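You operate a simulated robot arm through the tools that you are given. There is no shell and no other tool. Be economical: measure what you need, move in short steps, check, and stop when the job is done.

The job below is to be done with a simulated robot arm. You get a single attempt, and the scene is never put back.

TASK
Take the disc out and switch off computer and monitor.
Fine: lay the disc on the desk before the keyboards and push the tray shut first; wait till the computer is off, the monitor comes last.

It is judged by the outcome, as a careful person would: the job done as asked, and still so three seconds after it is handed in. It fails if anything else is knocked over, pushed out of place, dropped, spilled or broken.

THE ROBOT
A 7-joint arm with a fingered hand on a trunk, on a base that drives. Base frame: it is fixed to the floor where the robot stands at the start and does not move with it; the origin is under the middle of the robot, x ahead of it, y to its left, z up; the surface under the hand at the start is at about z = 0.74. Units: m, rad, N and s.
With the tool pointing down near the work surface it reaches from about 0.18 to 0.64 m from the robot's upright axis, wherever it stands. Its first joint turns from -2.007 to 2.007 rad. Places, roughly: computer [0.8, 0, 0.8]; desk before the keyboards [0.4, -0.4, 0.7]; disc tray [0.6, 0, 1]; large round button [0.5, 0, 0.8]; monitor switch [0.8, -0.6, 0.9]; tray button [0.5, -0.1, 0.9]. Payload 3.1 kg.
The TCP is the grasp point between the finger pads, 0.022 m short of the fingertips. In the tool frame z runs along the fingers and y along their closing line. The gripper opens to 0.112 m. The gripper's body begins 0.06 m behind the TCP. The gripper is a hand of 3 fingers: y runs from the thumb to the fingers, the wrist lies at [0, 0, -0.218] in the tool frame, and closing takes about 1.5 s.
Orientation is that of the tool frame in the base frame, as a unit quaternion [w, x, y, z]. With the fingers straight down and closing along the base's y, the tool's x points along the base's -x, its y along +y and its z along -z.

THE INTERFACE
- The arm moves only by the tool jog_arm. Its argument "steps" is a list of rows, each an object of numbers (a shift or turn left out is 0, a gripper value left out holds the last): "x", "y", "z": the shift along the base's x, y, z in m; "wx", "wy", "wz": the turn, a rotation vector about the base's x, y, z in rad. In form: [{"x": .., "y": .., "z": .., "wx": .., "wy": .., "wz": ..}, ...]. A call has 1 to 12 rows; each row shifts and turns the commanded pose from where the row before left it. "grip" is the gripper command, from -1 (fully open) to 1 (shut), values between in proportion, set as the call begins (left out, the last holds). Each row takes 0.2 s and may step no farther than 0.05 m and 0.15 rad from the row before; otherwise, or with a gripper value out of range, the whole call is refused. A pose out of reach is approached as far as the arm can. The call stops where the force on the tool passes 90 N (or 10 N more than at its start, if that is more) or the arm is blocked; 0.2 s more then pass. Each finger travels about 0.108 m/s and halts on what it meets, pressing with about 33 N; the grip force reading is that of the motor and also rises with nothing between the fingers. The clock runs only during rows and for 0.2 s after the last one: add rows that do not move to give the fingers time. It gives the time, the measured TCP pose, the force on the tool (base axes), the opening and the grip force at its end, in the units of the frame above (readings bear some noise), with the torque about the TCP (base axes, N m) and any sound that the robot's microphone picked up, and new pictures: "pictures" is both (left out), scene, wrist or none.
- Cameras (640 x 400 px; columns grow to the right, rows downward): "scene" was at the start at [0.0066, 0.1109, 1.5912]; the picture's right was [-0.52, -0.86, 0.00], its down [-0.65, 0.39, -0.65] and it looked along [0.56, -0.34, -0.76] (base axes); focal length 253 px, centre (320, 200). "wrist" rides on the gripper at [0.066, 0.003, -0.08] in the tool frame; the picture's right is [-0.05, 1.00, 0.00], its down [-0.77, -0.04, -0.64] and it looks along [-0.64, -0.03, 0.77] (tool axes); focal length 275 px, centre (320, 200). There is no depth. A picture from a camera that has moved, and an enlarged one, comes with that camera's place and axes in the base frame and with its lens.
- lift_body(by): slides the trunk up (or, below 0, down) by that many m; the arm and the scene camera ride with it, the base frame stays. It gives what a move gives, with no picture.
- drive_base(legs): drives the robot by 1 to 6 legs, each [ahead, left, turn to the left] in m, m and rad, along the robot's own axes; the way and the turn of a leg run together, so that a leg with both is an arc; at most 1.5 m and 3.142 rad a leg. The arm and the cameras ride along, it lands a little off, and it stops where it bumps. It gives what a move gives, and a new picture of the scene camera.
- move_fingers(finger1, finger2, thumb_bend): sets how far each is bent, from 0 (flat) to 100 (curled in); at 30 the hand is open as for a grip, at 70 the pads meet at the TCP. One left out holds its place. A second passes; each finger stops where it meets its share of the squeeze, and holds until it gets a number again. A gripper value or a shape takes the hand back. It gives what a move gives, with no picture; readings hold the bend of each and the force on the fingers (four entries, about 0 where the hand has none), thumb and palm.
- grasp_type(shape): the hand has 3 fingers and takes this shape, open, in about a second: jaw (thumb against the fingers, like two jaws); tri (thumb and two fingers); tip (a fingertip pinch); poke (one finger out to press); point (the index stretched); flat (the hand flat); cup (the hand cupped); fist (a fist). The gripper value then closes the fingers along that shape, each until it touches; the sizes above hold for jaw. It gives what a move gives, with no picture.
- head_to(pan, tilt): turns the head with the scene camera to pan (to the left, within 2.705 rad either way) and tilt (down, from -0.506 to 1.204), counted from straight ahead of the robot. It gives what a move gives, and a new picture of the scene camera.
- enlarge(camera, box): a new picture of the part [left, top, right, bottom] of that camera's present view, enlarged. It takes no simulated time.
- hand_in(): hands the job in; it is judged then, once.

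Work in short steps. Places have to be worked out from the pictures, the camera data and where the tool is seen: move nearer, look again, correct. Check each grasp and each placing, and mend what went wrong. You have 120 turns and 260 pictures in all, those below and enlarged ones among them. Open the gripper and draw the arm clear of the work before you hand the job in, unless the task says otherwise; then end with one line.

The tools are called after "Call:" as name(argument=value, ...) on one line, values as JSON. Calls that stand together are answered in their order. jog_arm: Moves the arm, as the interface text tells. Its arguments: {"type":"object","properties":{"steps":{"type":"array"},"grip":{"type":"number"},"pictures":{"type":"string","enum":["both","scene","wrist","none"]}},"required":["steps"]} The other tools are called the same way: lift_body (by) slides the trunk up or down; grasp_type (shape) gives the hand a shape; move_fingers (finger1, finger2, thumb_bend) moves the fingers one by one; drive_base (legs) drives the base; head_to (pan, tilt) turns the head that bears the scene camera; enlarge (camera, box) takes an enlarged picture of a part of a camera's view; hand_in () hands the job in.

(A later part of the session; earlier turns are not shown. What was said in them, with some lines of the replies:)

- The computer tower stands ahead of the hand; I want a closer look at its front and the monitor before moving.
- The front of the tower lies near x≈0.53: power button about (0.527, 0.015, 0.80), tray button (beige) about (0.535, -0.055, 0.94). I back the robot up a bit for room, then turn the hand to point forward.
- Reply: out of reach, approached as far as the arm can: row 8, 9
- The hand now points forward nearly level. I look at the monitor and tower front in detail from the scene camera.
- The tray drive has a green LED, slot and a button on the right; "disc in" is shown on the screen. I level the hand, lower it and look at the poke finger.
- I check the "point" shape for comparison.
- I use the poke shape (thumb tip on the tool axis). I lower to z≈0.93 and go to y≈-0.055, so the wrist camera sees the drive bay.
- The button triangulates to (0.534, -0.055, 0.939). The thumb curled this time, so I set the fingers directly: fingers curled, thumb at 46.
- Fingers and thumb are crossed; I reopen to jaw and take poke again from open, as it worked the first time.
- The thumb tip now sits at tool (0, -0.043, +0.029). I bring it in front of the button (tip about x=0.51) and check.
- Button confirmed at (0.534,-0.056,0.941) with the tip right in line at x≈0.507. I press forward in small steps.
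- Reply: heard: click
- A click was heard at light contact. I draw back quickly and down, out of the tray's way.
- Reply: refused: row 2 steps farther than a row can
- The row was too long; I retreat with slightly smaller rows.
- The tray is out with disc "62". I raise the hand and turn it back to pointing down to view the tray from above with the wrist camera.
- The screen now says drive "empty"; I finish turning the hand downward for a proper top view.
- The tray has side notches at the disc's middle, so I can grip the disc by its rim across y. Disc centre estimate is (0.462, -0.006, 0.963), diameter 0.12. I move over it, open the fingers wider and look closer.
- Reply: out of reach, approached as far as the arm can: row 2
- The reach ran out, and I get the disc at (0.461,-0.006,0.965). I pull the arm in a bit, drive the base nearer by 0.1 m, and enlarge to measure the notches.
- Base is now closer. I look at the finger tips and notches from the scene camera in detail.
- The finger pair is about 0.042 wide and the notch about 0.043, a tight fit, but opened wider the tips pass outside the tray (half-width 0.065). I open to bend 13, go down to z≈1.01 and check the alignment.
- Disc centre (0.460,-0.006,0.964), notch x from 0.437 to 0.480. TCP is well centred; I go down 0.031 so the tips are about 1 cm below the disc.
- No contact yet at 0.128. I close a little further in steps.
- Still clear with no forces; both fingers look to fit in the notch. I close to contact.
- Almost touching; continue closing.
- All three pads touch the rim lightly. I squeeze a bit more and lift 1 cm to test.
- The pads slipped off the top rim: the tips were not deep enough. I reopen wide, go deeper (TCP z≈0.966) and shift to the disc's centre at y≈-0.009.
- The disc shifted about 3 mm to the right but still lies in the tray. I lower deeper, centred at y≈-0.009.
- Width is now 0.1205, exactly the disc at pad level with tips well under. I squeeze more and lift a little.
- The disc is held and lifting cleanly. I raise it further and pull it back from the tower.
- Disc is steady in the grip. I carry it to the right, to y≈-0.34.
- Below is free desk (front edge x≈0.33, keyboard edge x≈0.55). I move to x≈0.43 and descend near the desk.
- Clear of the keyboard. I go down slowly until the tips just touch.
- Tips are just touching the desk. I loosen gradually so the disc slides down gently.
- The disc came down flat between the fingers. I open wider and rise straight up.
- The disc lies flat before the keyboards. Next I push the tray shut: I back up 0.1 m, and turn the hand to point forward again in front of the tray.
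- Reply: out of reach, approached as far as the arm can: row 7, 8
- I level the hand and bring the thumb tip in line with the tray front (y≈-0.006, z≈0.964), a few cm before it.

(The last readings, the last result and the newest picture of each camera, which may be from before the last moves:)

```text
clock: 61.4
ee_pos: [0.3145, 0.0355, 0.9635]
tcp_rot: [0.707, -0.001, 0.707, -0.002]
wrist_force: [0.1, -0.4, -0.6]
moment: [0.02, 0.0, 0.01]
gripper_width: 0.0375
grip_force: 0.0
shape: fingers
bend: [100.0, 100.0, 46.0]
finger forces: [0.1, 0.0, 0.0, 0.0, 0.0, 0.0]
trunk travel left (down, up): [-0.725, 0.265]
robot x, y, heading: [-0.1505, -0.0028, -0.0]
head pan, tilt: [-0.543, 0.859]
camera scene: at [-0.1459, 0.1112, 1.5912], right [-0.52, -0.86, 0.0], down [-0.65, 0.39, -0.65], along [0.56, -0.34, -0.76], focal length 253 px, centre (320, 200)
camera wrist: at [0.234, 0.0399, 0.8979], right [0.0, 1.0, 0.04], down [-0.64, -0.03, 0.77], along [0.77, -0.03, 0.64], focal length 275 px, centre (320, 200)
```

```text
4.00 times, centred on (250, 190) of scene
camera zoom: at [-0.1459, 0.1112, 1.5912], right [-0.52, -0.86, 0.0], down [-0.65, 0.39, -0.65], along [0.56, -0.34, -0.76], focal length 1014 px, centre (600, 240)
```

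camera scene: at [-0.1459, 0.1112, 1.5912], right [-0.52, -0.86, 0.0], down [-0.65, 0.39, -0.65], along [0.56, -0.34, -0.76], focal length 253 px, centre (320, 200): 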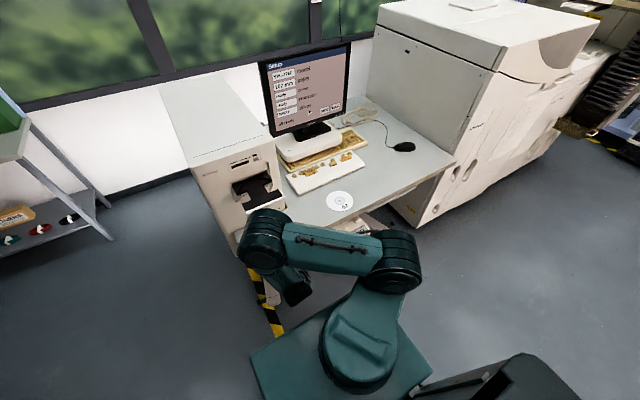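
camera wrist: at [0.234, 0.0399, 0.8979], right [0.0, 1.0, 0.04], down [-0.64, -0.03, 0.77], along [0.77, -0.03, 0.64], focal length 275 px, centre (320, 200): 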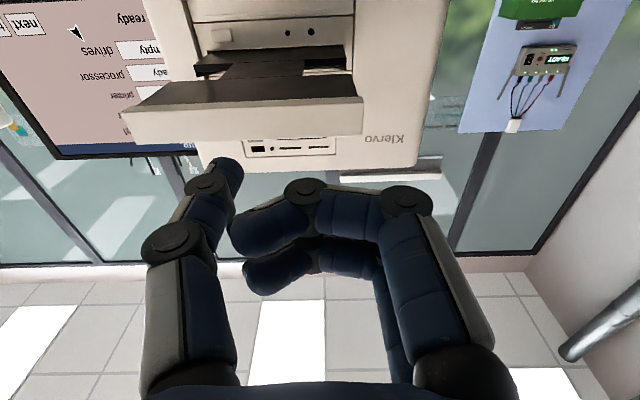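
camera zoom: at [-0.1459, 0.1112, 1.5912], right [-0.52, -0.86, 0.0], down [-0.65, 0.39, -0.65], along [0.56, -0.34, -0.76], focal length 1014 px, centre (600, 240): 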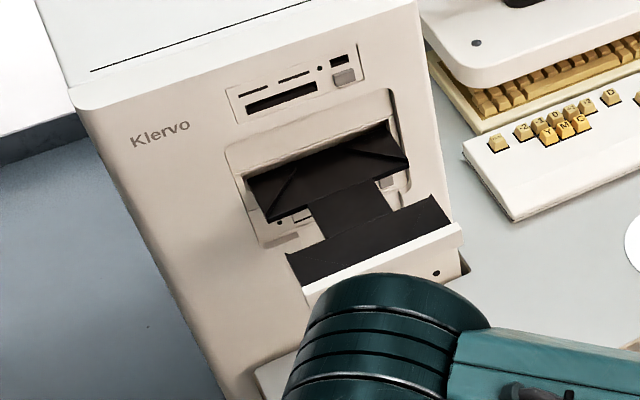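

Thumb tip is in line with the middle of the tray front. I push it in gently.

Call:
jog_arm(steps=[{"x": 0.02}, {"x": 0.015}, {"x": 0.01}, {"x": 0.01}, {"x": 0.01}, {"x": 0.01}, {}], pictures="wrist")

```text
clock: 63.0
ee_pos: [0.3908, 0.0378, 0.9636]
tcp_rot: [0.707, -0.001, 0.707, -0.002]
wrist_force: [-0.2, -0.2, -0.5]
moment: [-0.02, 0.01, -0.01]
gripper_width: 0.0375
grip_force: 0.1
shape: fingers
bend: [100.0, 100.0, 46.0]
finger forces: [0.0, 0.1, 0.0, 0.1, 0.0, 0.0]
trunk travel left (down, up): [-0.725, 0.265]
robot x, y, heading: [-0.1515, 0.0013, -0.001]
head pan, tilt: [-0.543, 0.859]
camera wrist: at [0.3096, 0.0407, 0.8974], right [0.0, 1.0, 0.04], down [-0.64, -0.03, 0.77], along [0.77, -0.03, 0.63], focal length 275 px, centre (320, 200)
```

wrist: 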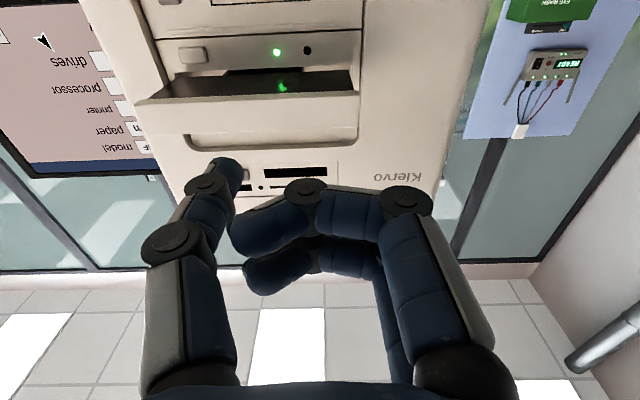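

The nudge started the tray; it is running in by itself. I wait a second and look.

Call:
jog_arm(steps=[{}, {}, {}, {}, {}, {}], pictures="wrist")

```text
clock: 64.4
ee_pos: [0.3904, 0.0379, 0.9622]
tcp_rot: [0.707, 0.0, 0.707, -0.002]
wrist_force: [-0.1, -0.5, 0.0]
moment: [0.02, -0.02, -0.02]
gripper_width: 0.0374
grip_force: 0.0
shape: fingers
bend: [100.0, 100.0, 46.0]
finger forces: [0.0, 0.1, 0.1, 0.0, 0.0, 0.0]
trunk travel left (down, up): [-0.725, 0.265]
robot x, y, heading: [-0.1519, 0.0007, -0.006]
head pan, tilt: [-0.543, 0.859]
camera wrist: at [0.3096, 0.0406, 0.8972], right [0.0, 1.0, 0.04], down [-0.64, -0.03, 0.77], along [0.77, -0.03, 0.63], focal length 275 px, centre (320, 200)
```

wrist: 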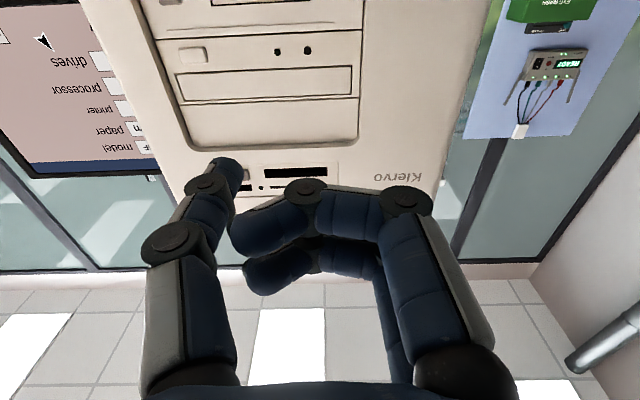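

The tray is shut. For the power button low on the front, I back off, pitch the hand about 40° down (keeping the camera clear of the desk) and line up.

Call:
jog_arm(steps=[{"x": -0.04}, {"x": -0.03, "wy": 0.1}, {"wy": 0.14, "y": 0.01}, {"wy": 0.14, "y": 0.01}, {"wy": 0.14, "z": -0.03}, {"wy": 0.14, "z": -0.03}, {"wy": 0.04, "z": -0.03}, {"z": -0.03}, {}])

Call:
enlarge(camera="wrist", box=[100, 0, 400, 200])

```text
clock: 66.4
ee_pos: [0.3203, 0.0558, 0.8431]
tcp_rot: [0.422, -0.002, 0.906, -0.001]
wrist_force: [0.4, 0.5, -0.5]
moment: [-0.01, 0.04, 0.0]
gripper_width: 0.0372
grip_force: 0.0
shape: fingers
bend: [100.0, 100.0, 46.0]
finger forces: [0.0, 0.0, 0.0, 0.0, 0.0, 0.1]
trunk travel left (down, up): [-0.725, 0.265]
robot x, y, heading: [-0.1445, -0.0013, -0.0]
head pan, tilt: [-0.543, 0.859]
camera scene: at [-0.1451, 0.1108, 1.5912], right [-0.52, -0.86, 0.0], down [-0.65, 0.39, -0.65], along [0.56, -0.34, -0.76], focal length 253 px, centre (320, 200)
camera wrist: at [0.2161, 0.0604, 0.8446], right [0.03, 1.0, 0.03], down [0.01, -0.03, 1.0], along [1.0, -0.03, -0.01], focal length 275 px, centre (320, 200)
```

scene: 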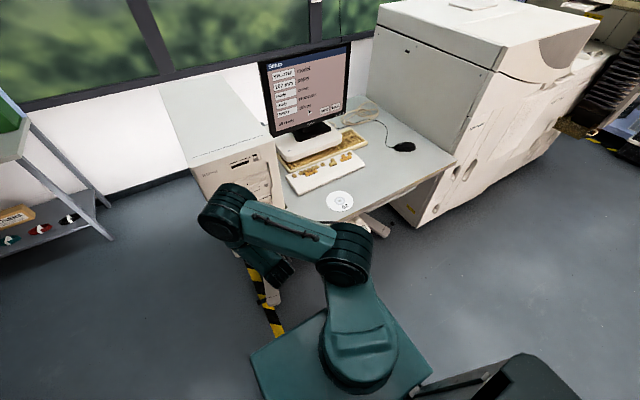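
wrist: 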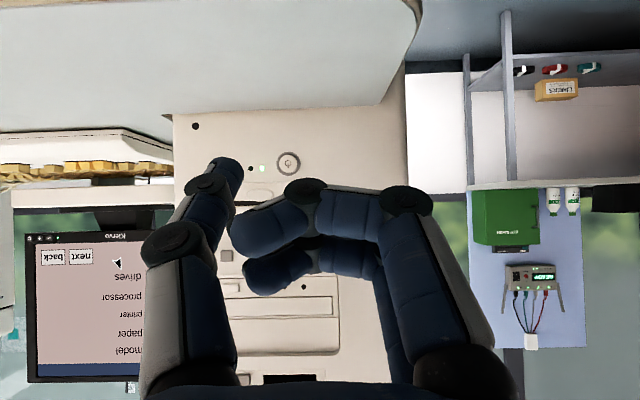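

```text
2.00 times, centred on (250, 100) of wrist
camera zoom: at [0.2161, 0.0604, 0.8446], right [0.03, 1.0, 0.03], down [0.01, -0.03, 1.0], along [1.0, -0.03, -0.01], focal length 551 px, centre (460, 400)
```

zoom: 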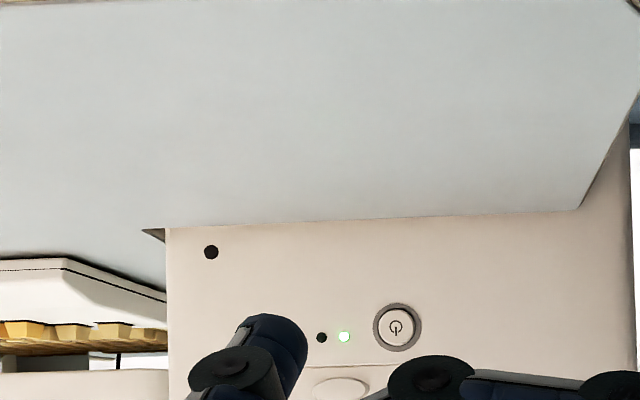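

Power button at (0.53, 0.016, 0.799); thumb tip at (0.342, 0.015, 0.826). I lower 0.027 and move ahead to stop ~2 cm before it.

Call:
jog_arm(steps=[{"x": 0.03, "z": -0.027, "y": 0.001}, {"x": 0.045}, {"x": 0.045}, {"x": 0.03}, {"x": 0.012}, {}], pictures="wrist")

Call:
enlarge(camera="wrist", box=[130, 70, 330, 200])

```text
clock: 67.8
ee_pos: [0.4828, 0.0572, 0.8168]
tcp_rot: [0.42, -0.001, 0.907, -0.003]
wrist_force: [-0.1, 1.4, 0.3]
moment: [-0.01, 0.01, 0.0]
gripper_width: 0.0373
grip_force: 0.1
shape: fingers
bend: [100.0, 100.0, 46.0]
finger forces: [0.1, 0.1, 0.1, 0.0, 0.0, 0.1]
trunk travel left (down, up): [-0.725, 0.265]
robot x, y, heading: [-0.1552, 0.0018, -0.0]
head pan, tilt: [-0.543, 0.859]
camera wrist: at [0.3779, 0.0605, 0.818], right [0.03, 1.0, 0.03], down [0.01, -0.03, 1.0], along [1.0, -0.03, -0.01], focal length 275 px, centre (320, 200)
```

wrist: 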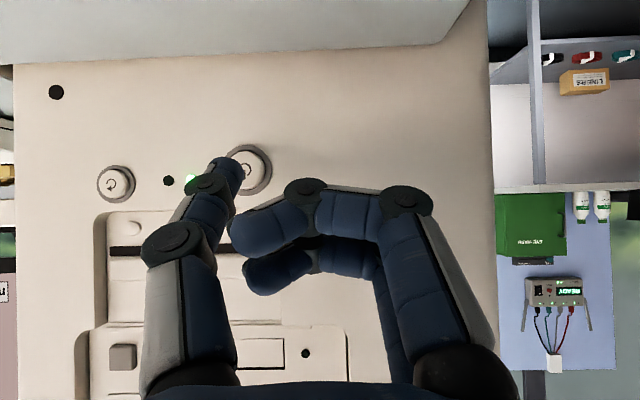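

```text
3.08 times, centred on (230, 135) of wrist
camera zoom: at [0.3779, 0.0605, 0.818], right [0.03, 1.0, 0.03], down [0.01, -0.03, 1.0], along [1.0, -0.03, -0.01], focal length 847 px, centre (597, 400)
```

zoom: 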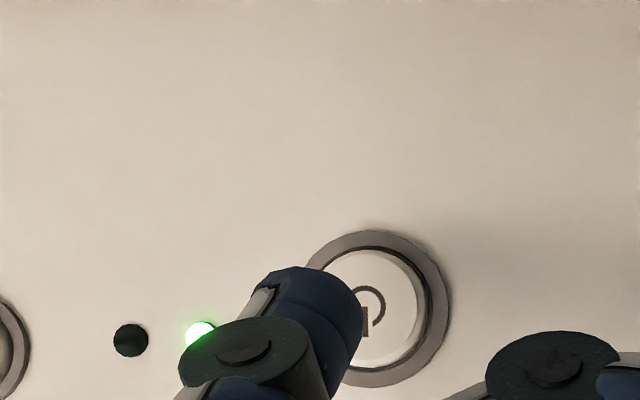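

Tip is aligned within 3 mm; I correct y by +2 mm and press gently forward.

Call:
jog_arm(steps=[{"x": 0.01, "y": 0.002}, {"x": 0.006}, {"x": 0.003}, {"x": 0.003}], pictures="none")

```text
clock: 68.8
ee_pos: [0.5018, 0.0605, 0.8152]
tcp_rot: [0.42, -0.002, 0.908, -0.002]
wrist_force: [-10.6, 1.1, 0.1]
moment: [0.01, 0.15, -0.43]
gripper_width: 0.0376
grip_force: 4.7
shape: fingers
bend: [100.0, 100.0, 46.0]
finger forces: [0.1, 0.0, 0.1, 0.1, 10.0, 0.1]
trunk travel left (down, up): [-0.725, 0.265]
robot x, y, heading: [-0.153, 0.0001, -0.003]
head pan, tilt: [-0.543, 0.859]
heard: click
```

Click heard. I release right away and back off, then look at the LED and the monitor.

Call:
jog_arm(steps=[{"x": -0.03}, {"x": -0.045}, {"x": -0.045}, {"x": -0.045}, {}])

Call:
enlarge(camera="scene", box=[250, 40, 410, 150])

Call:
enlarge(camera="wrist", box=[100, 0, 400, 200])

```text
clock: 70.0
ee_pos: [0.3397, 0.0603, 0.8161]
tcp_rot: [0.421, 0.0, 0.907, -0.002]
wrist_force: [0.4, 0.7, -0.3]
moment: [0.0, 0.03, 0.0]
gripper_width: 0.0372
grip_force: 0.0
shape: fingers
bend: [100.0, 100.0, 46.0]
finger forces: [0.0, 0.0, 0.0, 0.0, 0.0, 0.0]
trunk travel left (down, up): [-0.725, 0.265]
robot x, y, heading: [-0.1505, -0.0005, -0.0]
head pan, tilt: [-0.543, 0.859]
camera scene: at [-0.1441, 0.1104, 1.5913], right [-0.52, -0.86, 0.0], down [-0.65, 0.39, -0.65], along [0.56, -0.34, -0.76], focal length 253 px, centre (320, 200)
camera wrist: at [0.2354, 0.0632, 0.8179], right [0.03, 1.0, 0.03], down [0.01, -0.03, 1.0], along [1.0, -0.03, -0.01], focal length 275 px, centre (320, 200)
```

scene: 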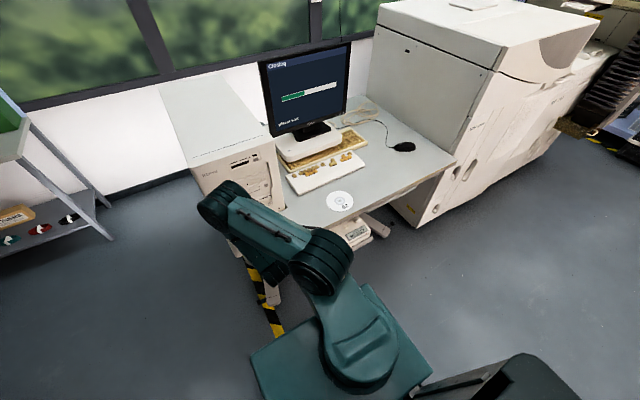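
wrist: 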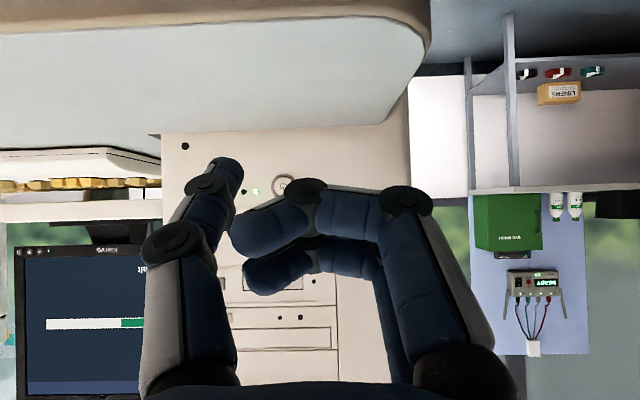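

```text
3.64 times, centred on (330, 95) of scene
camera zoom: at [-0.1441, 0.1104, 1.5913], right [-0.52, -0.86, 0.0], down [-0.65, 0.39, -0.65], along [0.56, -0.34, -0.76], focal length 921 px, centre (284, 582)
```

zoom: 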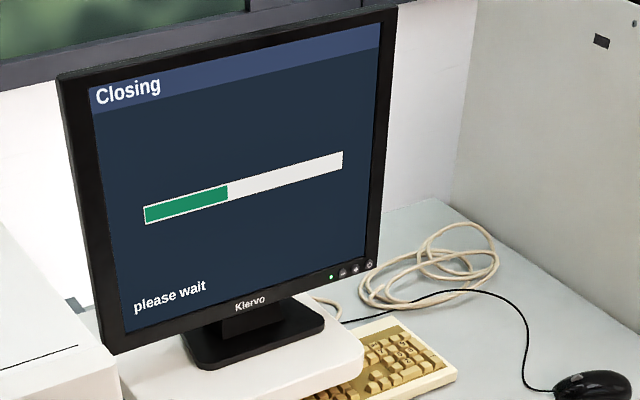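

```text
2.00 times, centred on (250, 100) of wrist
camera zoom: at [0.2354, 0.0632, 0.8179], right [0.03, 1.0, 0.03], down [0.01, -0.03, 1.0], along [1.0, -0.03, -0.01], focal length 551 px, centre (460, 400)
```

zoom: 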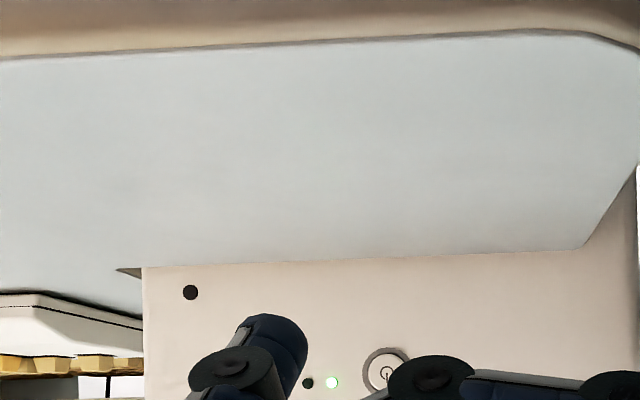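

The computer is closing down ("please wait"). Meanwhile I raise the hand and drive sideways to the right, toward the monitor switch (about (0.80,-0.60,0.90)).

Call:
jog_arm(steps=[{"z": 0.04, "x": -0.01}, {"z": 0.045, "x": -0.01}, {"z": 0.045}, {"z": 0.045}, {}], pictures="none")

Call:
drive_base(legs=[[0, -0.55, 0]])

Call:
head_to(pan=-0.05, tilt=0.8)

```text
clock: 71.2
ee_pos: [0.3189, 0.0603, 0.9904]
tcp_rot: [0.421, -0.001, 0.907, -0.003]
wrist_force: [0.1, 0.1, 0.1]
moment: [0.02, -0.01, -0.03]
gripper_width: 0.0371
grip_force: 0.1
shape: fingers
bend: [100.0, 100.0, 46.0]
finger forces: [0.1, 0.1, 0.1, 0.1, 0.0, 0.0]
trunk travel left (down, up): [-0.725, 0.265]
robot x, y, heading: [-0.1517, -0.0003, -0.001]
head pan, tilt: [-0.543, 0.859]
```

```text
clock: 74.3
ee_pos: [0.3202, -0.4863, 0.9908]
tcp_rot: [0.421, -0.003, 0.907, 0.0]
wrist_force: [-0.2, 0.4, -0.1]
moment: [0.0, 0.02, 0.0]
gripper_width: 0.0375
grip_force: 0.0
shape: fingers
bend: [100.0, 100.0, 46.0]
finger forces: [0.0, 0.1, 0.0, 0.1, 0.0, 0.0]
trunk travel left (down, up): [-0.725, 0.265]
robot x, y, heading: [-0.1556, -0.5477, 0.001]
head pan, tilt: [-0.543, 0.859]
camera scene: at [-0.1447, -0.4356, 1.5913], right [-0.51, -0.86, 0.0], down [-0.65, 0.39, -0.65], along [0.56, -0.34, -0.76], focal length 253 px, centre (320, 200)
```

scene: 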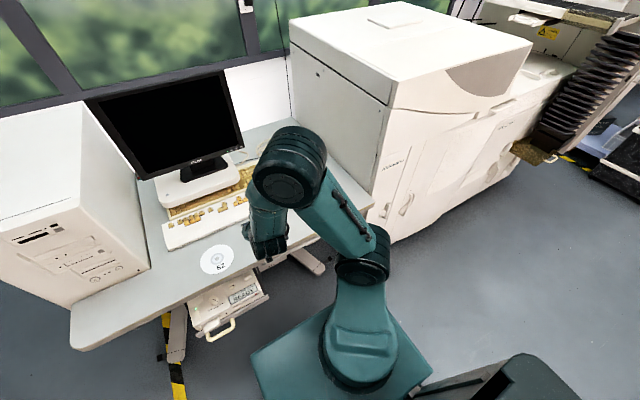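

```text
clock: 75.3
ee_pos: [0.3197, -0.4852, 0.9894]
tcp_rot: [0.421, -0.002, 0.907, -0.001]
wrist_force: [0.6, 0.7, 0.2]
moment: [0.01, 0.02, 0.01]
gripper_width: 0.0375
grip_force: 0.0
shape: fingers
bend: [100.0, 100.0, 46.0]
finger forces: [0.0, 0.0, 0.1, 0.1, 0.0, 0.0]
trunk travel left (down, up): [-0.725, 0.265]
robot x, y, heading: [-0.15, -0.5454, 0.003]
head pan, tilt: [-0.051, 0.799]
camera scene: at [-0.1308, -0.3992, 1.5959], right [-0.05, -1.0, 0.0], down [-0.72, 0.04, -0.7], along [0.7, -0.03, -0.72], focal length 253 px, centre (320, 200)
```

scene: 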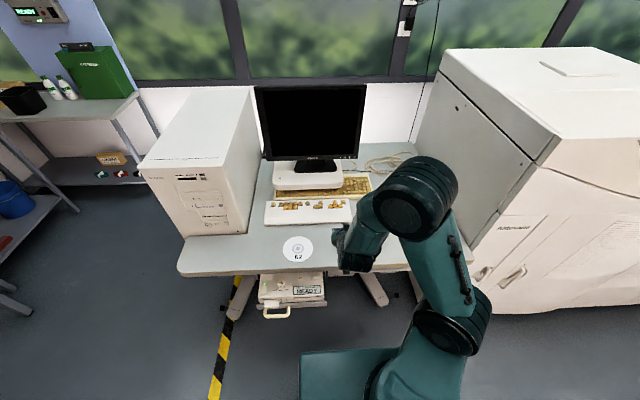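

The screen has gone black. I check the tower's LED and the monitor bezel.

Call:
enlarge(camera="scene", box=[140, 160, 260, 250])

Call:
enlarge(camera="scene", box=[250, 80, 400, 200])

Call:
enlarge(camera="scene", box=[240, 250, 440, 400])

```text
4.44 times, centred on (200, 205) of scene
camera zoom: at [-0.1308, -0.3992, 1.5959], right [-0.05, -1.0, 0.0], down [-0.72, 0.04, -0.7], along [0.7, -0.03, -0.72], focal length 1126 px, centre (853, 178)
```

zoom: 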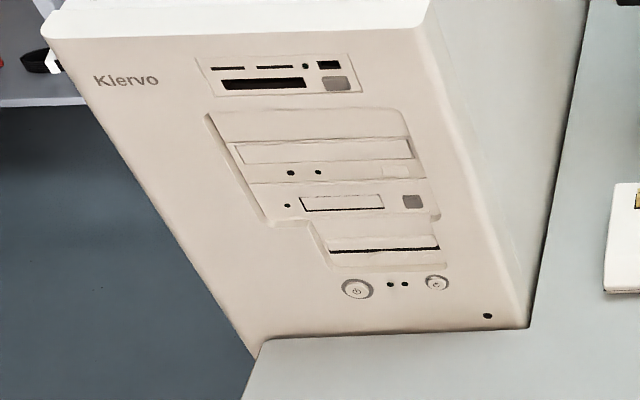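

```text
3.33 times, centred on (325, 140) of scene
camera zoom: at [-0.1308, -0.3992, 1.5959], right [-0.05, -1.0, 0.0], down [-0.72, 0.04, -0.7], along [0.7, -0.03, -0.72], focal length 845 px, centre (303, 400)
```

zoom: 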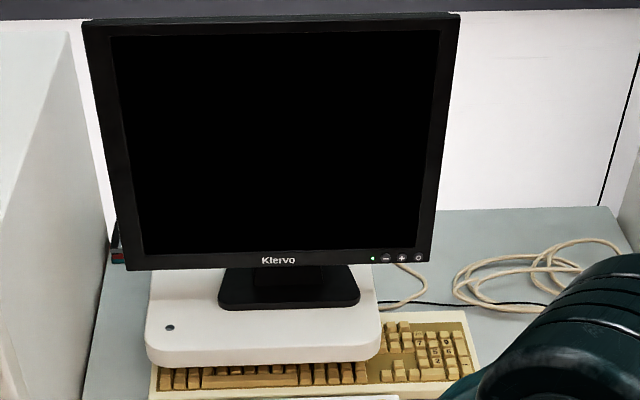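

```text
2.67 times, centred on (340, 325) of scene
camera zoom: at [-0.1308, -0.3992, 1.5959], right [-0.05, -1.0, 0.0], down [-0.72, 0.04, -0.7], along [0.7, -0.03, -0.72], focal length 676 px, centre (267, -133)
```

zoom: 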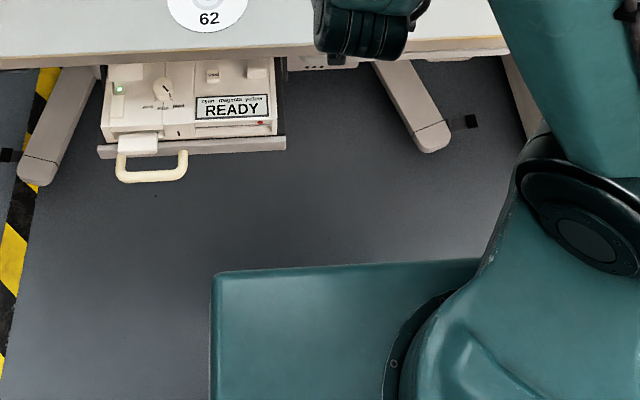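

The computer is fully off (all LEDs dark), while the monitor LED is still green; its power switch (rightmost icon) is near (0.794,-0.597,0.91). I drive a little further right (to clear the device under the desk) and forward.

Call:
drive_base(legs=[[0, -0.14, 0], [0.15, 0, 0]])

Call:
jog_arm(steps=[{"y": 0.03, "z": -0.02}, {"y": 0.03, "z": -0.02, "x": 0.02}, {"x": 0.04}, {"x": 0.04}, {}], pictures="wrist")

```text
clock: 77.6
ee_pos: [0.4698, -0.626, 0.99]
tcp_rot: [0.421, -0.001, 0.907, -0.002]
wrist_force: [0.6, 0.4, 0.6]
moment: [0.01, 0.02, 0.01]
gripper_width: 0.0371
grip_force: 0.0
shape: fingers
bend: [100.0, 100.0, 46.0]
finger forces: [0.1, 0.0, 0.0, 0.0, 0.0, 0.0]
trunk travel left (down, up): [-0.725, 0.265]
robot x, y, heading: [0.0015, -0.6847, -0.0]
head pan, tilt: [-0.051, 0.799]
camera scene: at [0.0208, -0.5392, 1.5959], right [-0.05, -1.0, 0.0], down [-0.72, 0.04, -0.7], along [0.7, -0.04, -0.72], focal length 253 px, centre (320, 200)
```

scene: 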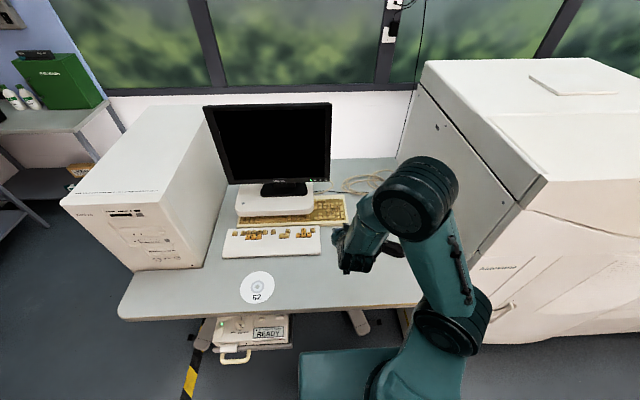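

```text
clock: 78.8
ee_pos: [0.5697, -0.5637, 0.9531]
tcp_rot: [0.422, -0.001, 0.907, -0.002]
wrist_force: [-0.1, -1.3, -0.7]
moment: [0.02, 0.02, 0.0]
gripper_width: 0.0373
grip_force: 0.1
shape: fingers
bend: [100.0, 100.0, 46.0]
finger forces: [0.1, 0.0, 0.0, 0.0, 0.0, 0.0]
trunk travel left (down, up): [-0.725, 0.265]
robot x, y, heading: [-0.0008, -0.6851, 0.003]
head pan, tilt: [-0.051, 0.799]
camera wrist: at [0.4644, -0.5623, 0.9527], right [0.03, 1.0, 0.03], down [0.01, -0.03, 1.0], along [1.0, -0.03, -0.01], focal length 275 px, centre (320, 200)
```

wrist: 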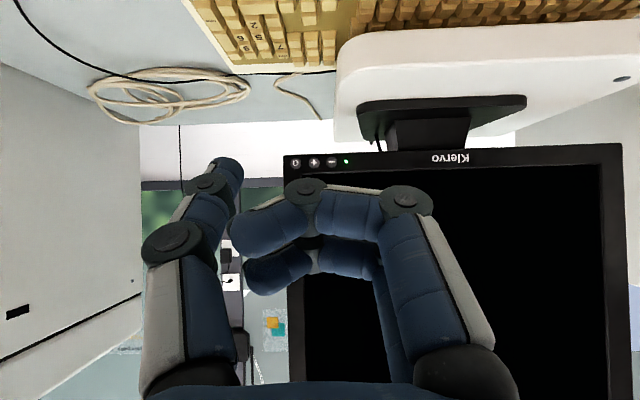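

Power icon seen at about (0.794,-0.601,0.904). I line up the tip and approach to about 3 cm.

Call:
jog_arm(steps=[{"z": -0.032, "y": 0.004}, {"x": 0.04}, {"x": 0.045}, {"x": 0.045}, {"x": 0.035}, {}], pictures="wrist")

Call:
enlarge(camera="wrist", box=[150, 80, 350, 200])

```text
clock: 80.2
ee_pos: [0.7339, -0.5635, 0.9196]
tcp_rot: [0.421, -0.001, 0.907, -0.001]
wrist_force: [-0.5, 0.1, 0.7]
moment: [0.02, -0.03, -0.01]
gripper_width: 0.0371
grip_force: 0.0
shape: fingers
bend: [100.0, 100.0, 46.0]
finger forces: [0.0, 0.0, 0.1, 0.0, 0.1, 0.0]
trunk travel left (down, up): [-0.725, 0.265]
robot x, y, heading: [-0.0018, -0.6882, 0.002]
head pan, tilt: [-0.051, 0.799]
camera wrist: at [0.6298, -0.5593, 0.9202], right [0.03, 1.0, 0.03], down [0.01, -0.03, 1.0], along [1.0, -0.03, -0.01], focal length 275 px, centre (320, 200)
```

wrist: 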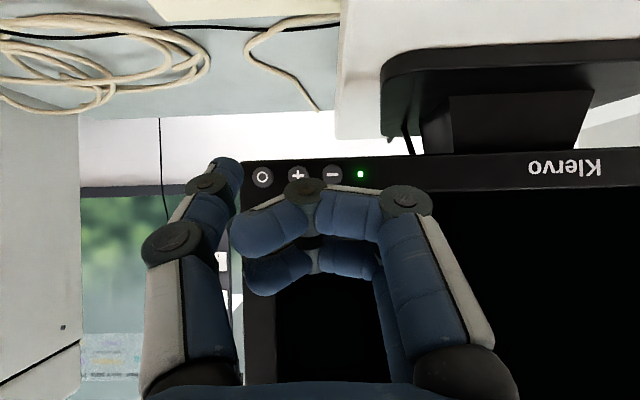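

```text
3.20 times, centred on (250, 140) of wrist
camera zoom: at [0.6298, -0.5593, 0.9202], right [0.03, 1.0, 0.03], down [0.01, -0.03, 1.0], along [1.0, -0.03, -0.01], focal length 881 px, centre (544, 392)
```

zoom: 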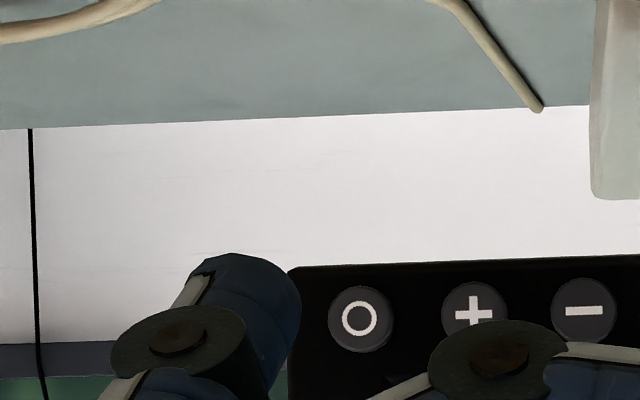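

The "O" switch is at about (0.795,-0.599,0.904); the tip needs +6 mm in y. I correct and come closer.

Call:
jog_arm(steps=[{"y": 0.006, "z": 0.002}, {"x": 0.012}, {"x": 0.008}, {}], pictures="none")

Call:
enlarge(camera="wrist", box=[150, 80, 350, 200])

Call:
enlarge(camera="scene", box=[270, 130, 390, 230])

```text
clock: 81.2
ee_pos: [0.7529, -0.5562, 0.9214]
tcp_rot: [0.42, -0.001, 0.907, -0.002]
wrist_force: [-0.3, -1.0, -1.2]
moment: [0.04, 0.02, 0.0]
gripper_width: 0.0373
grip_force: 0.1
shape: fingers
bend: [100.0, 100.0, 46.0]
finger forces: [0.1, 0.0, 0.1, 0.0, 0.1, 0.0]
trunk travel left (down, up): [-0.725, 0.265]
robot x, y, heading: [0.0006, -0.6865, -0.002]
head pan, tilt: [-0.051, 0.799]
```

```text
3.20 times, centred on (250, 140) of wrist
camera zoom: at [0.6499, -0.5528, 0.9222], right [0.03, 1.0, 0.03], down [0.01, -0.03, 1.0], along [1.0, -0.03, -0.01], focal length 881 px, centre (544, 392)
```

zoom: 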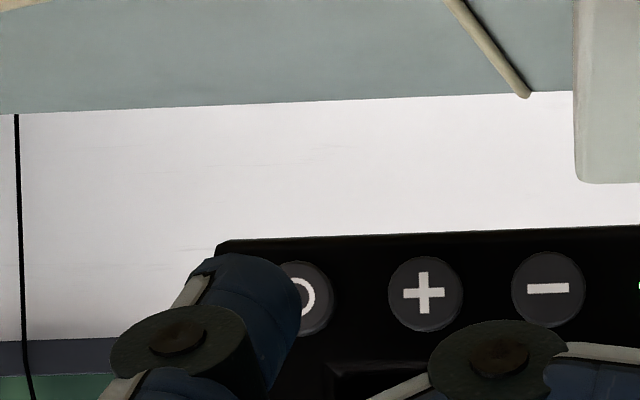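

```text
4.00 times, centred on (330, 180) of scene
camera zoom: at [0.0196, -0.5392, 1.5959], right [-0.05, -1.0, 0.0], down [-0.72, 0.04, -0.7], along [0.7, -0.04, -0.72], focal length 1014 px, centre (280, 280)
```

zoom: 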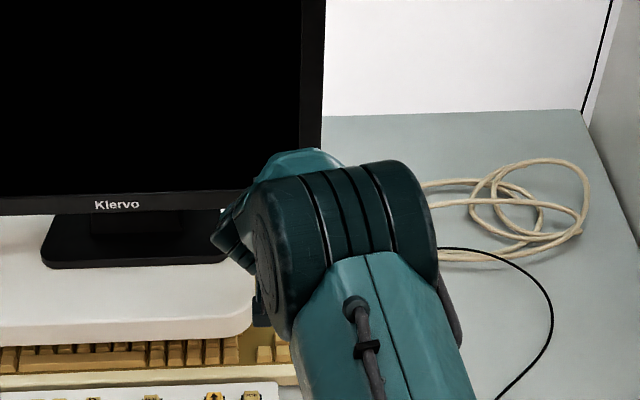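

Aligned; the button is ~1.7 cm ahead of the tip. I press gently.

Call:
jog_arm(steps=[{"x": 0.009}, {"x": 0.004}, {"x": 0.003}], pictures="none")

```text
clock: 82.0
ee_pos: [0.7707, -0.5551, 0.9209]
tcp_rot: [0.421, 0.0, 0.907, -0.003]
wrist_force: [-0.6, -0.3, 0.0]
moment: [-0.01, 0.0, -0.01]
gripper_width: 0.0372
grip_force: 0.0
shape: fingers
bend: [100.0, 100.0, 46.0]
finger forces: [0.0, 0.0, 0.0, 0.0, 0.0, 0.0]
trunk travel left (down, up): [-0.725, 0.265]
robot x, y, heading: [-0.0015, -0.6862, -0.002]
head pan, tilt: [-0.051, 0.799]
```

Call:
jog_arm(steps=[{"x": 0.002}, {"x": 0.002}], pictures="none")

Call:
enlarge(camera="wrist", box=[150, 80, 350, 200])

```text
clock: 82.6
ee_pos: [0.7747, -0.5552, 0.9206]
tcp_rot: [0.421, -0.001, 0.907, -0.002]
wrist_force: [0.0, 0.3, -0.1]
moment: [-0.03, -0.01, 0.03]
gripper_width: 0.0371
grip_force: 0.1
shape: fingers
bend: [100.0, 100.0, 46.0]
finger forces: [0.1, 0.0, 0.1, 0.1, 0.1, 0.0]
trunk travel left (down, up): [-0.725, 0.265]
robot x, y, heading: [0.0002, -0.6873, 0.001]
head pan, tilt: [-0.051, 0.799]
```

```text
3.20 times, centred on (250, 140) of wrist
camera zoom: at [0.67, -0.5521, 0.9221], right [0.03, 1.0, 0.03], down [0.01, -0.03, 1.0], along [1.0, -0.03, -0.01], focal length 881 px, centre (544, 392)
```

zoom: 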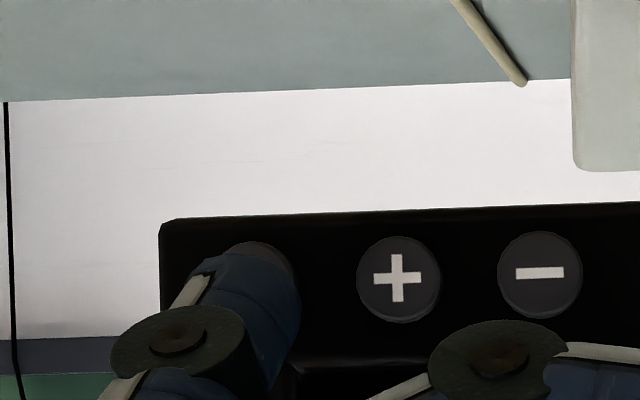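

Just about touching, and the tip covers the switch well. Continue in small steps.

Call:
jog_arm(steps=[{"x": 0.002}, {"x": 0.002}], pictures="none")

Call:
jog_arm(steps=[{"x": 0.002}], pictures="none")

```text
clock: 83.2
ee_pos: [0.7783, -0.5561, 0.9214]
tcp_rot: [0.422, -0.001, 0.907, -0.002]
wrist_force: [0.1, -0.8, -0.6]
moment: [-0.02, 0.02, 0.01]
gripper_width: 0.0373
grip_force: 0.1
shape: fingers
bend: [100.0, 100.0, 46.0]
finger forces: [0.1, 0.0, 0.1, 0.1, 0.0, 0.1]
trunk travel left (down, up): [-0.725, 0.265]
robot x, y, heading: [-0.0022, -0.6876, -0.001]
head pan, tilt: [-0.051, 0.799]
```

```text
clock: 83.6
ee_pos: [0.7798, -0.5561, 0.9195]
tcp_rot: [0.421, -0.001, 0.907, -0.001]
wrist_force: [1.1, 0.3, 0.5]
moment: [0.03, 0.02, -0.03]
gripper_width: 0.0375
grip_force: 0.0
shape: fingers
bend: [100.0, 100.0, 46.0]
finger forces: [0.1, 0.0, 0.0, 0.0, 0.0, 0.1]
trunk travel left (down, up): [-0.725, 0.265]
robot x, y, heading: [-0.0017, -0.6856, -0.006]
head pan, tilt: [-0.051, 0.799]
```

No contact yet; I look again before going on.

Call:
enlarge(camera="wrist", box=[150, 80, 350, 200])

Call:
jog_arm(steps=[{"x": 0.002}], pictures="none")

Call:
jog_arm(steps=[{"x": 0.002}], pictures="none")

```text
3.20 times, centred on (250, 140) of wrist
camera zoom: at [0.6754, -0.5526, 0.922], right [0.03, 1.0, 0.03], down [0.01, -0.03, 1.0], along [1.0, -0.03, -0.01], focal length 881 px, centre (544, 392)
```

zoom: 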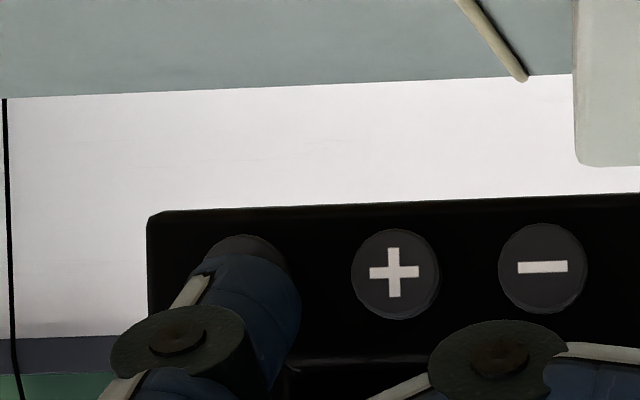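

```text
clock: 84.0
ee_pos: [0.7804, -0.5567, 0.9206]
tcp_rot: [0.421, 0.0, 0.907, -0.003]
wrist_force: [-0.7, 0.8, -1.1]
moment: [0.0, -0.02, 0.01]
gripper_width: 0.0375
grip_force: 0.0
shape: fingers
bend: [100.0, 100.0, 46.0]
finger forces: [0.0, 0.0, 0.1, 0.0, 0.0, 0.0]
trunk travel left (down, up): [-0.725, 0.265]
robot x, y, heading: [-0.0033, -0.689, -0.004]
head pan, tilt: [-0.051, 0.799]
```

```text
clock: 84.4
ee_pos: [0.7793, -0.556, 0.9205]
tcp_rot: [0.421, -0.001, 0.907, -0.002]
wrist_force: [0.1, 0.2, 0.6]
moment: [0.01, -0.01, -0.04]
gripper_width: 0.0375
grip_force: 0.0
shape: fingers
bend: [100.0, 100.0, 46.0]
finger forces: [0.1, 0.1, 0.0, 0.0, 0.1, 0.0]
out of reach, approached as far as the arm can: row 1
trunk travel left (down, up): [-0.725, 0.265]
robot x, y, heading: [0.0036, -0.6878, -0.003]
head pan, tilt: [-0.051, 0.799]
```

The arm is at its reach limit. I draw back 6 cm, drive the base 5 cm forward, and check alignment again.

Call:
jog_arm(steps=[{"x": -0.03}, {"x": -0.04}, {}], pictures="none")

Call:
drive_base(legs=[[0.05, 0, 0]])

Call:
enlarge(camera="wrist", box=[150, 80, 350, 200])

```text
clock: 85.2
ee_pos: [0.7111, -0.5567, 0.9211]
tcp_rot: [0.421, -0.002, 0.907, -0.002]
wrist_force: [-0.1, 0.2, 0.6]
moment: [0.02, -0.01, -0.01]
gripper_width: 0.0373
grip_force: 0.1
shape: fingers
bend: [100.0, 100.0, 46.0]
finger forces: [0.0, 0.0, 0.0, 0.0, 0.0, 0.0]
trunk travel left (down, up): [-0.725, 0.265]
robot x, y, heading: [-0.0055, -0.6855, 0.0]
head pan, tilt: [-0.051, 0.799]
```

```text
clock: 86.1
ee_pos: [0.7609, -0.5556, 0.9197]
tcp_rot: [0.421, -0.001, 0.907, -0.002]
wrist_force: [0.6, 0.2, 0.2]
moment: [0.0, -0.01, 0.03]
gripper_width: 0.0374
grip_force: 0.1
shape: fingers
bend: [100.0, 100.0, 46.0]
finger forces: [0.0, 0.0, 0.0, 0.1, 0.1, 0.0]
trunk travel left (down, up): [-0.725, 0.265]
robot x, y, heading: [0.0476, -0.6886, 0.002]
head pan, tilt: [-0.051, 0.799]
camera scene: at [0.0717, -0.539, 1.5958], right [-0.05, -1.0, 0.0], down [-0.72, 0.04, -0.7], along [0.7, -0.04, -0.72], focal length 253 px, centre (320, 200)
```

scene: 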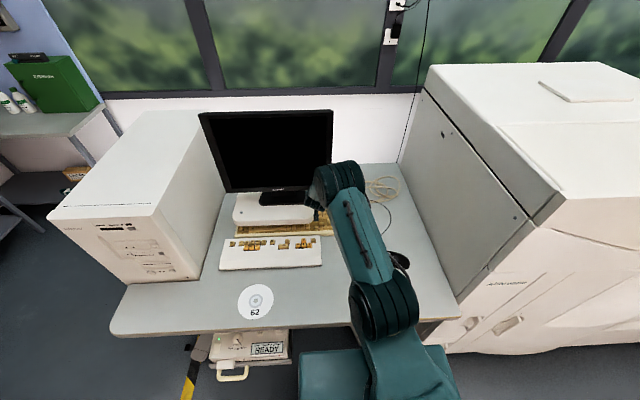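

```text
3.20 times, centred on (250, 140) of wrist
camera zoom: at [0.6566, -0.5527, 0.9214], right [0.03, 1.0, 0.03], down [0.01, -0.03, 1.0], along [1.0, -0.03, -0.01], focal length 881 px, centre (544, 392)
```

zoom: 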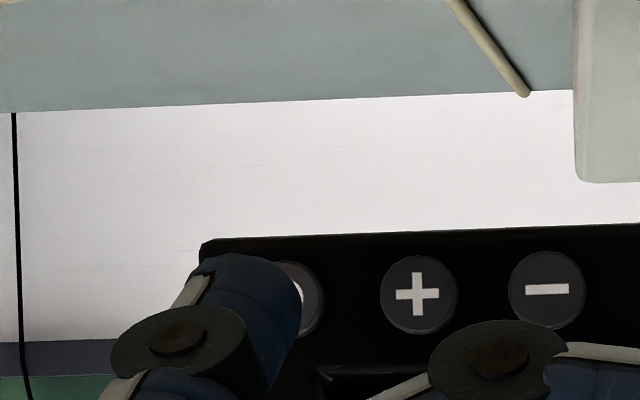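

Aligned as before. I move ahead and press in small steps.

Call:
jog_arm(steps=[{"x": 0.012}, {"x": 0.008}, {"x": 0.003}], pictures="none")

Call:
jog_arm(steps=[{"x": 0.002}], pictures="none")

Call:
enlarge(camera="wrist", box=[150, 80, 350, 200])

```text
clock: 86.9
ee_pos: [0.7825, -0.5559, 0.9224]
tcp_rot: [0.421, -0.002, 0.907, -0.001]
wrist_force: [0.2, -0.1, -0.1]
moment: [-0.04, 0.01, -0.03]
gripper_width: 0.037
grip_force: 0.6
shape: fingers
bend: [100.0, 100.0, 46.0]
finger forces: [0.0, 0.0, 0.1, 0.0, 0.8, 0.1]
trunk travel left (down, up): [-0.725, 0.265]
robot x, y, heading: [0.0506, -0.686, 0.002]
head pan, tilt: [-0.051, 0.799]
```

```text
clock: 87.3
ee_pos: [0.7845, -0.5563, 0.9209]
tcp_rot: [0.422, -0.002, 0.906, -0.002]
wrist_force: [-1.3, 0.1, 0.2]
moment: [0.01, 0.03, -0.04]
gripper_width: 0.0375
grip_force: 0.8
shape: fingers
bend: [100.0, 100.0, 46.0]
finger forces: [0.0, 0.1, 0.0, 0.1, 1.7, 0.0]
trunk travel left (down, up): [-0.725, 0.265]
robot x, y, heading: [0.0503, -0.6914, -0.004]
head pan, tilt: [-0.051, 0.799]
heard: click
```

```text
3.20 times, centred on (250, 140) of wrist
camera zoom: at [0.68, -0.5528, 0.9225], right [0.03, 1.0, 0.03], down [0.01, -0.03, 1.0], along [1.0, -0.03, -0.01], focal length 881 px, centre (544, 392)
```

zoom: 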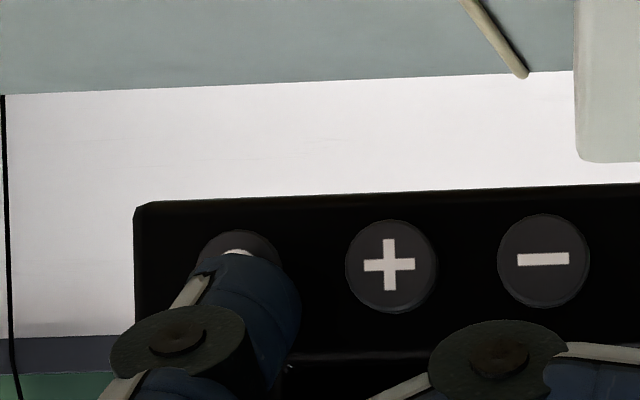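

Click. I draw back and check the monitor's LED.

Call:
jog_arm(steps=[{"x": -0.02}, {"x": -0.045}, {"x": -0.045}, {"x": -0.045, "z": 0.01}, {"x": -0.045, "z": 0.02}, {}])

Call:
enlarge(camera="wrist", box=[220, 100, 520, 220])

Call:
enlarge(camera="scene", box=[190, 100, 350, 220])

```text
clock: 88.7
ee_pos: [0.5848, -0.556, 0.9506]
tcp_rot: [0.421, -0.002, 0.907, 0.0]
wrist_force: [-0.4, 0.2, -0.8]
moment: [-0.01, 0.0, 0.0]
gripper_width: 0.0372
grip_force: 0.0
shape: fingers
bend: [100.0, 100.0, 46.0]
finger forces: [0.0, 0.0, 0.1, 0.0, 0.0, 0.1]
trunk travel left (down, up): [-0.725, 0.265]
robot x, y, heading: [0.0507, -0.6848, 0.0]
head pan, tilt: [-0.051, 0.799]
camera scene: at [0.0707, -0.5391, 1.5958], right [-0.05, -1.0, 0.0], down [-0.72, 0.04, -0.7], along [0.7, -0.04, -0.72], focal length 253 px, centre (320, 200)
camera wrist: at [0.4806, -0.5522, 0.952], right [0.03, 1.0, 0.03], down [0.01, -0.03, 1.0], along [1.0, -0.03, -0.01], focal length 275 px, centre (320, 200)
```

scene: 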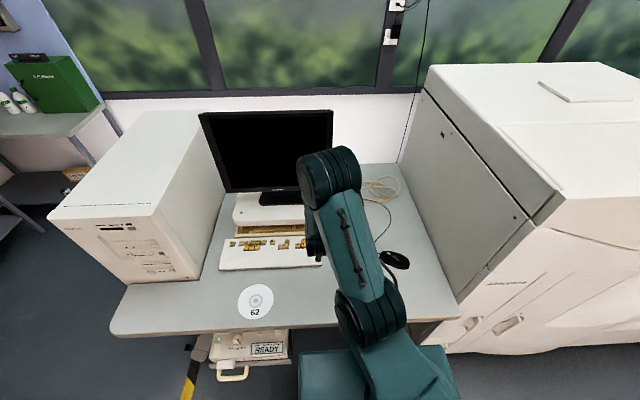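
wrist: 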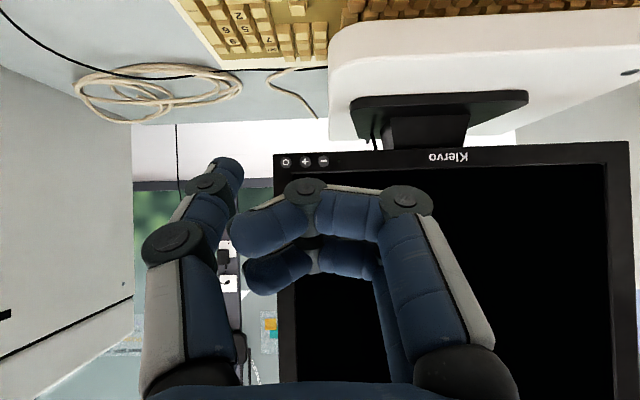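

```text
2.13 times, centred on (370, 160) of wrist
camera zoom: at [0.4806, -0.5522, 0.952], right [0.03, 1.0, 0.03], down [0.01, -0.03, 1.0], along [1.0, -0.03, -0.01], focal length 587 px, centre (213, 285)
```

zoom: 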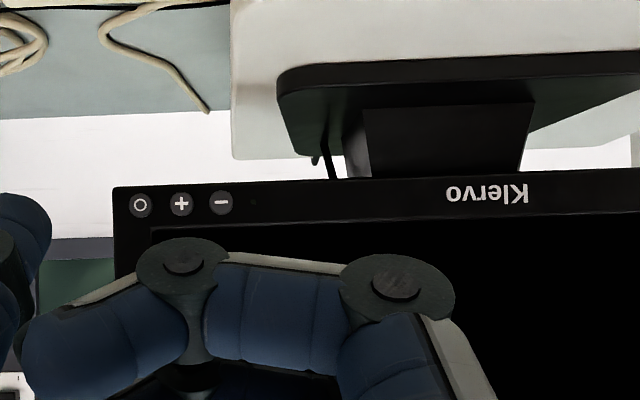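

```text
3.33 times, centred on (270, 160) of scene
camera zoom: at [0.0707, -0.5391, 1.5958], right [-0.05, -1.0, 0.0], down [-0.72, 0.04, -0.7], along [0.7, -0.04, -0.72], focal length 845 px, centre (487, 333)
```

zoom: 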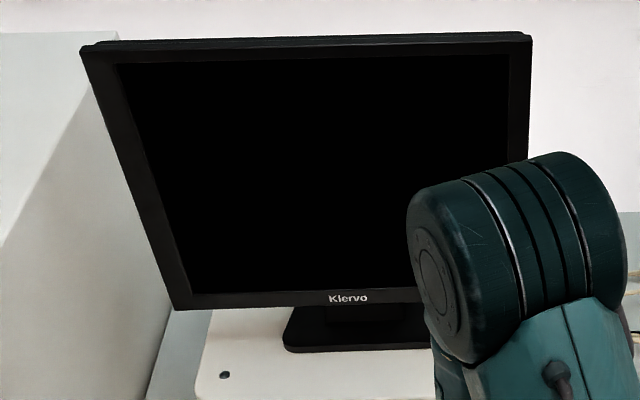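

The monitor LED is off. I raise the arm, drive back clear of the desk and open the hand.

Call:
jog_arm(steps=[{"z": 0.04}, {"z": 0.04, "x": -0.02}, {"x": -0.045}, {"x": -0.045}, {}], pictures="none")

Call:
drive_base(legs=[[-0.25, 0, 0]])

Call:
grasp_type(shape="jaw")

Call:
enlarge(camera="scene", box=[60, 100, 340, 320])

```text
clock: 89.9
ee_pos: [0.4753, -0.555, 1.0288]
tcp_rot: [0.421, -0.001, 0.907, -0.002]
wrist_force: [0.4, 0.0, 0.1]
moment: [0.02, 0.0, 0.02]
gripper_width: 0.037
grip_force: 0.0
shape: fingers
bend: [100.0, 100.0, 46.0]
finger forces: [0.0, 0.0, 0.1, 0.0, 0.1, 0.0]
trunk travel left (down, up): [-0.725, 0.265]
robot x, y, heading: [0.0512, -0.6869, -0.004]
head pan, tilt: [-0.051, 0.799]
```

```text
clock: 91.7
ee_pos: [0.2272, -0.554, 1.0311]
tcp_rot: [0.421, -0.003, 0.907, 0.0]
wrist_force: [-0.5, -0.2, -0.5]
moment: [0.0, 0.0, 0.02]
gripper_width: 0.0372
grip_force: 0.1
shape: fingers
bend: [100.0, 100.0, 46.0]
finger forces: [0.1, 0.1, 0.0, 0.0, 0.0, 0.1]
trunk travel left (down, up): [-0.725, 0.265]
robot x, y, heading: [-0.1953, -0.6856, 0.005]
head pan, tilt: [-0.051, 0.799]
camera scene: at [-0.1789, -0.5392, 1.5959], right [-0.05, -1.0, 0.0], down [-0.72, 0.03, -0.7], along [0.7, -0.03, -0.72], focal length 253 px, centre (320, 200)
```

scene: 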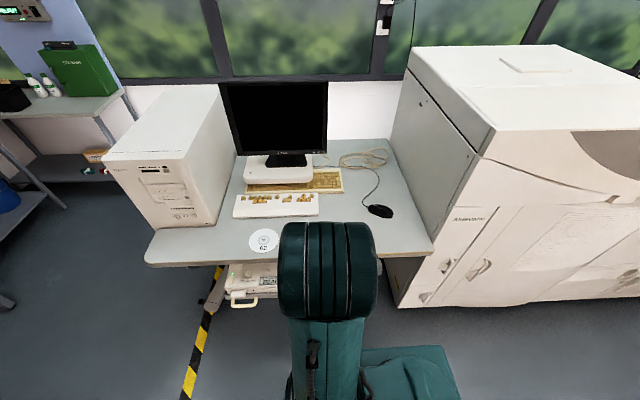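

```text
clock: 92.6
ee_pos: [0.2269, -0.5536, 1.0304]
tcp_rot: [0.421, -0.002, 0.907, -0.002]
wrist_force: [0.3, 0.4, 0.4]
moment: [0.01, -0.02, 0.0]
gripper_width: 0.112
grip_force: 0.1
shape: jaw
bend: [30.0, 30.0, 30.0]
finger forces: [0.0, 0.0, 0.0, 0.1, 0.0, 0.0]
trunk travel left (down, up): [-0.725, 0.265]
robot x, y, heading: [-0.1992, -0.6877, 0.002]
head pan, tilt: [-0.051, 0.799]
```

```text
1.82 times, centred on (200, 210) of scene
camera zoom: at [-0.178, -0.5392, 1.5958], right [-0.05, -1.0, 0.0], down [-0.72, 0.03, -0.7], along [0.7, -0.03, -0.72], focal length 461 px, centre (538, 182)
```

zoom: 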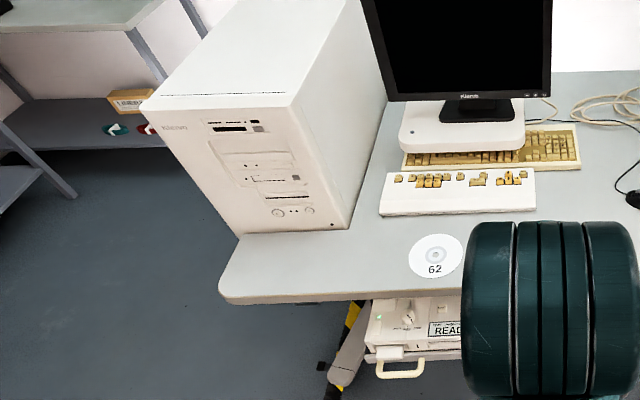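

Everything is in place: the disc lies before the keyboards, the tray is shut, and the computer and monitor are both off. The hand is open and clear of the desk, so I hand in.

Call:
hand_in()

```text
The job is handed in.
```

The disc is on the desk in front of the keyboards and the tray is shut. The computer was fully off before I switched off the monitor, and nothing else was moved; the disc dropped the last 2 cm or so onto the desk and landed flat.
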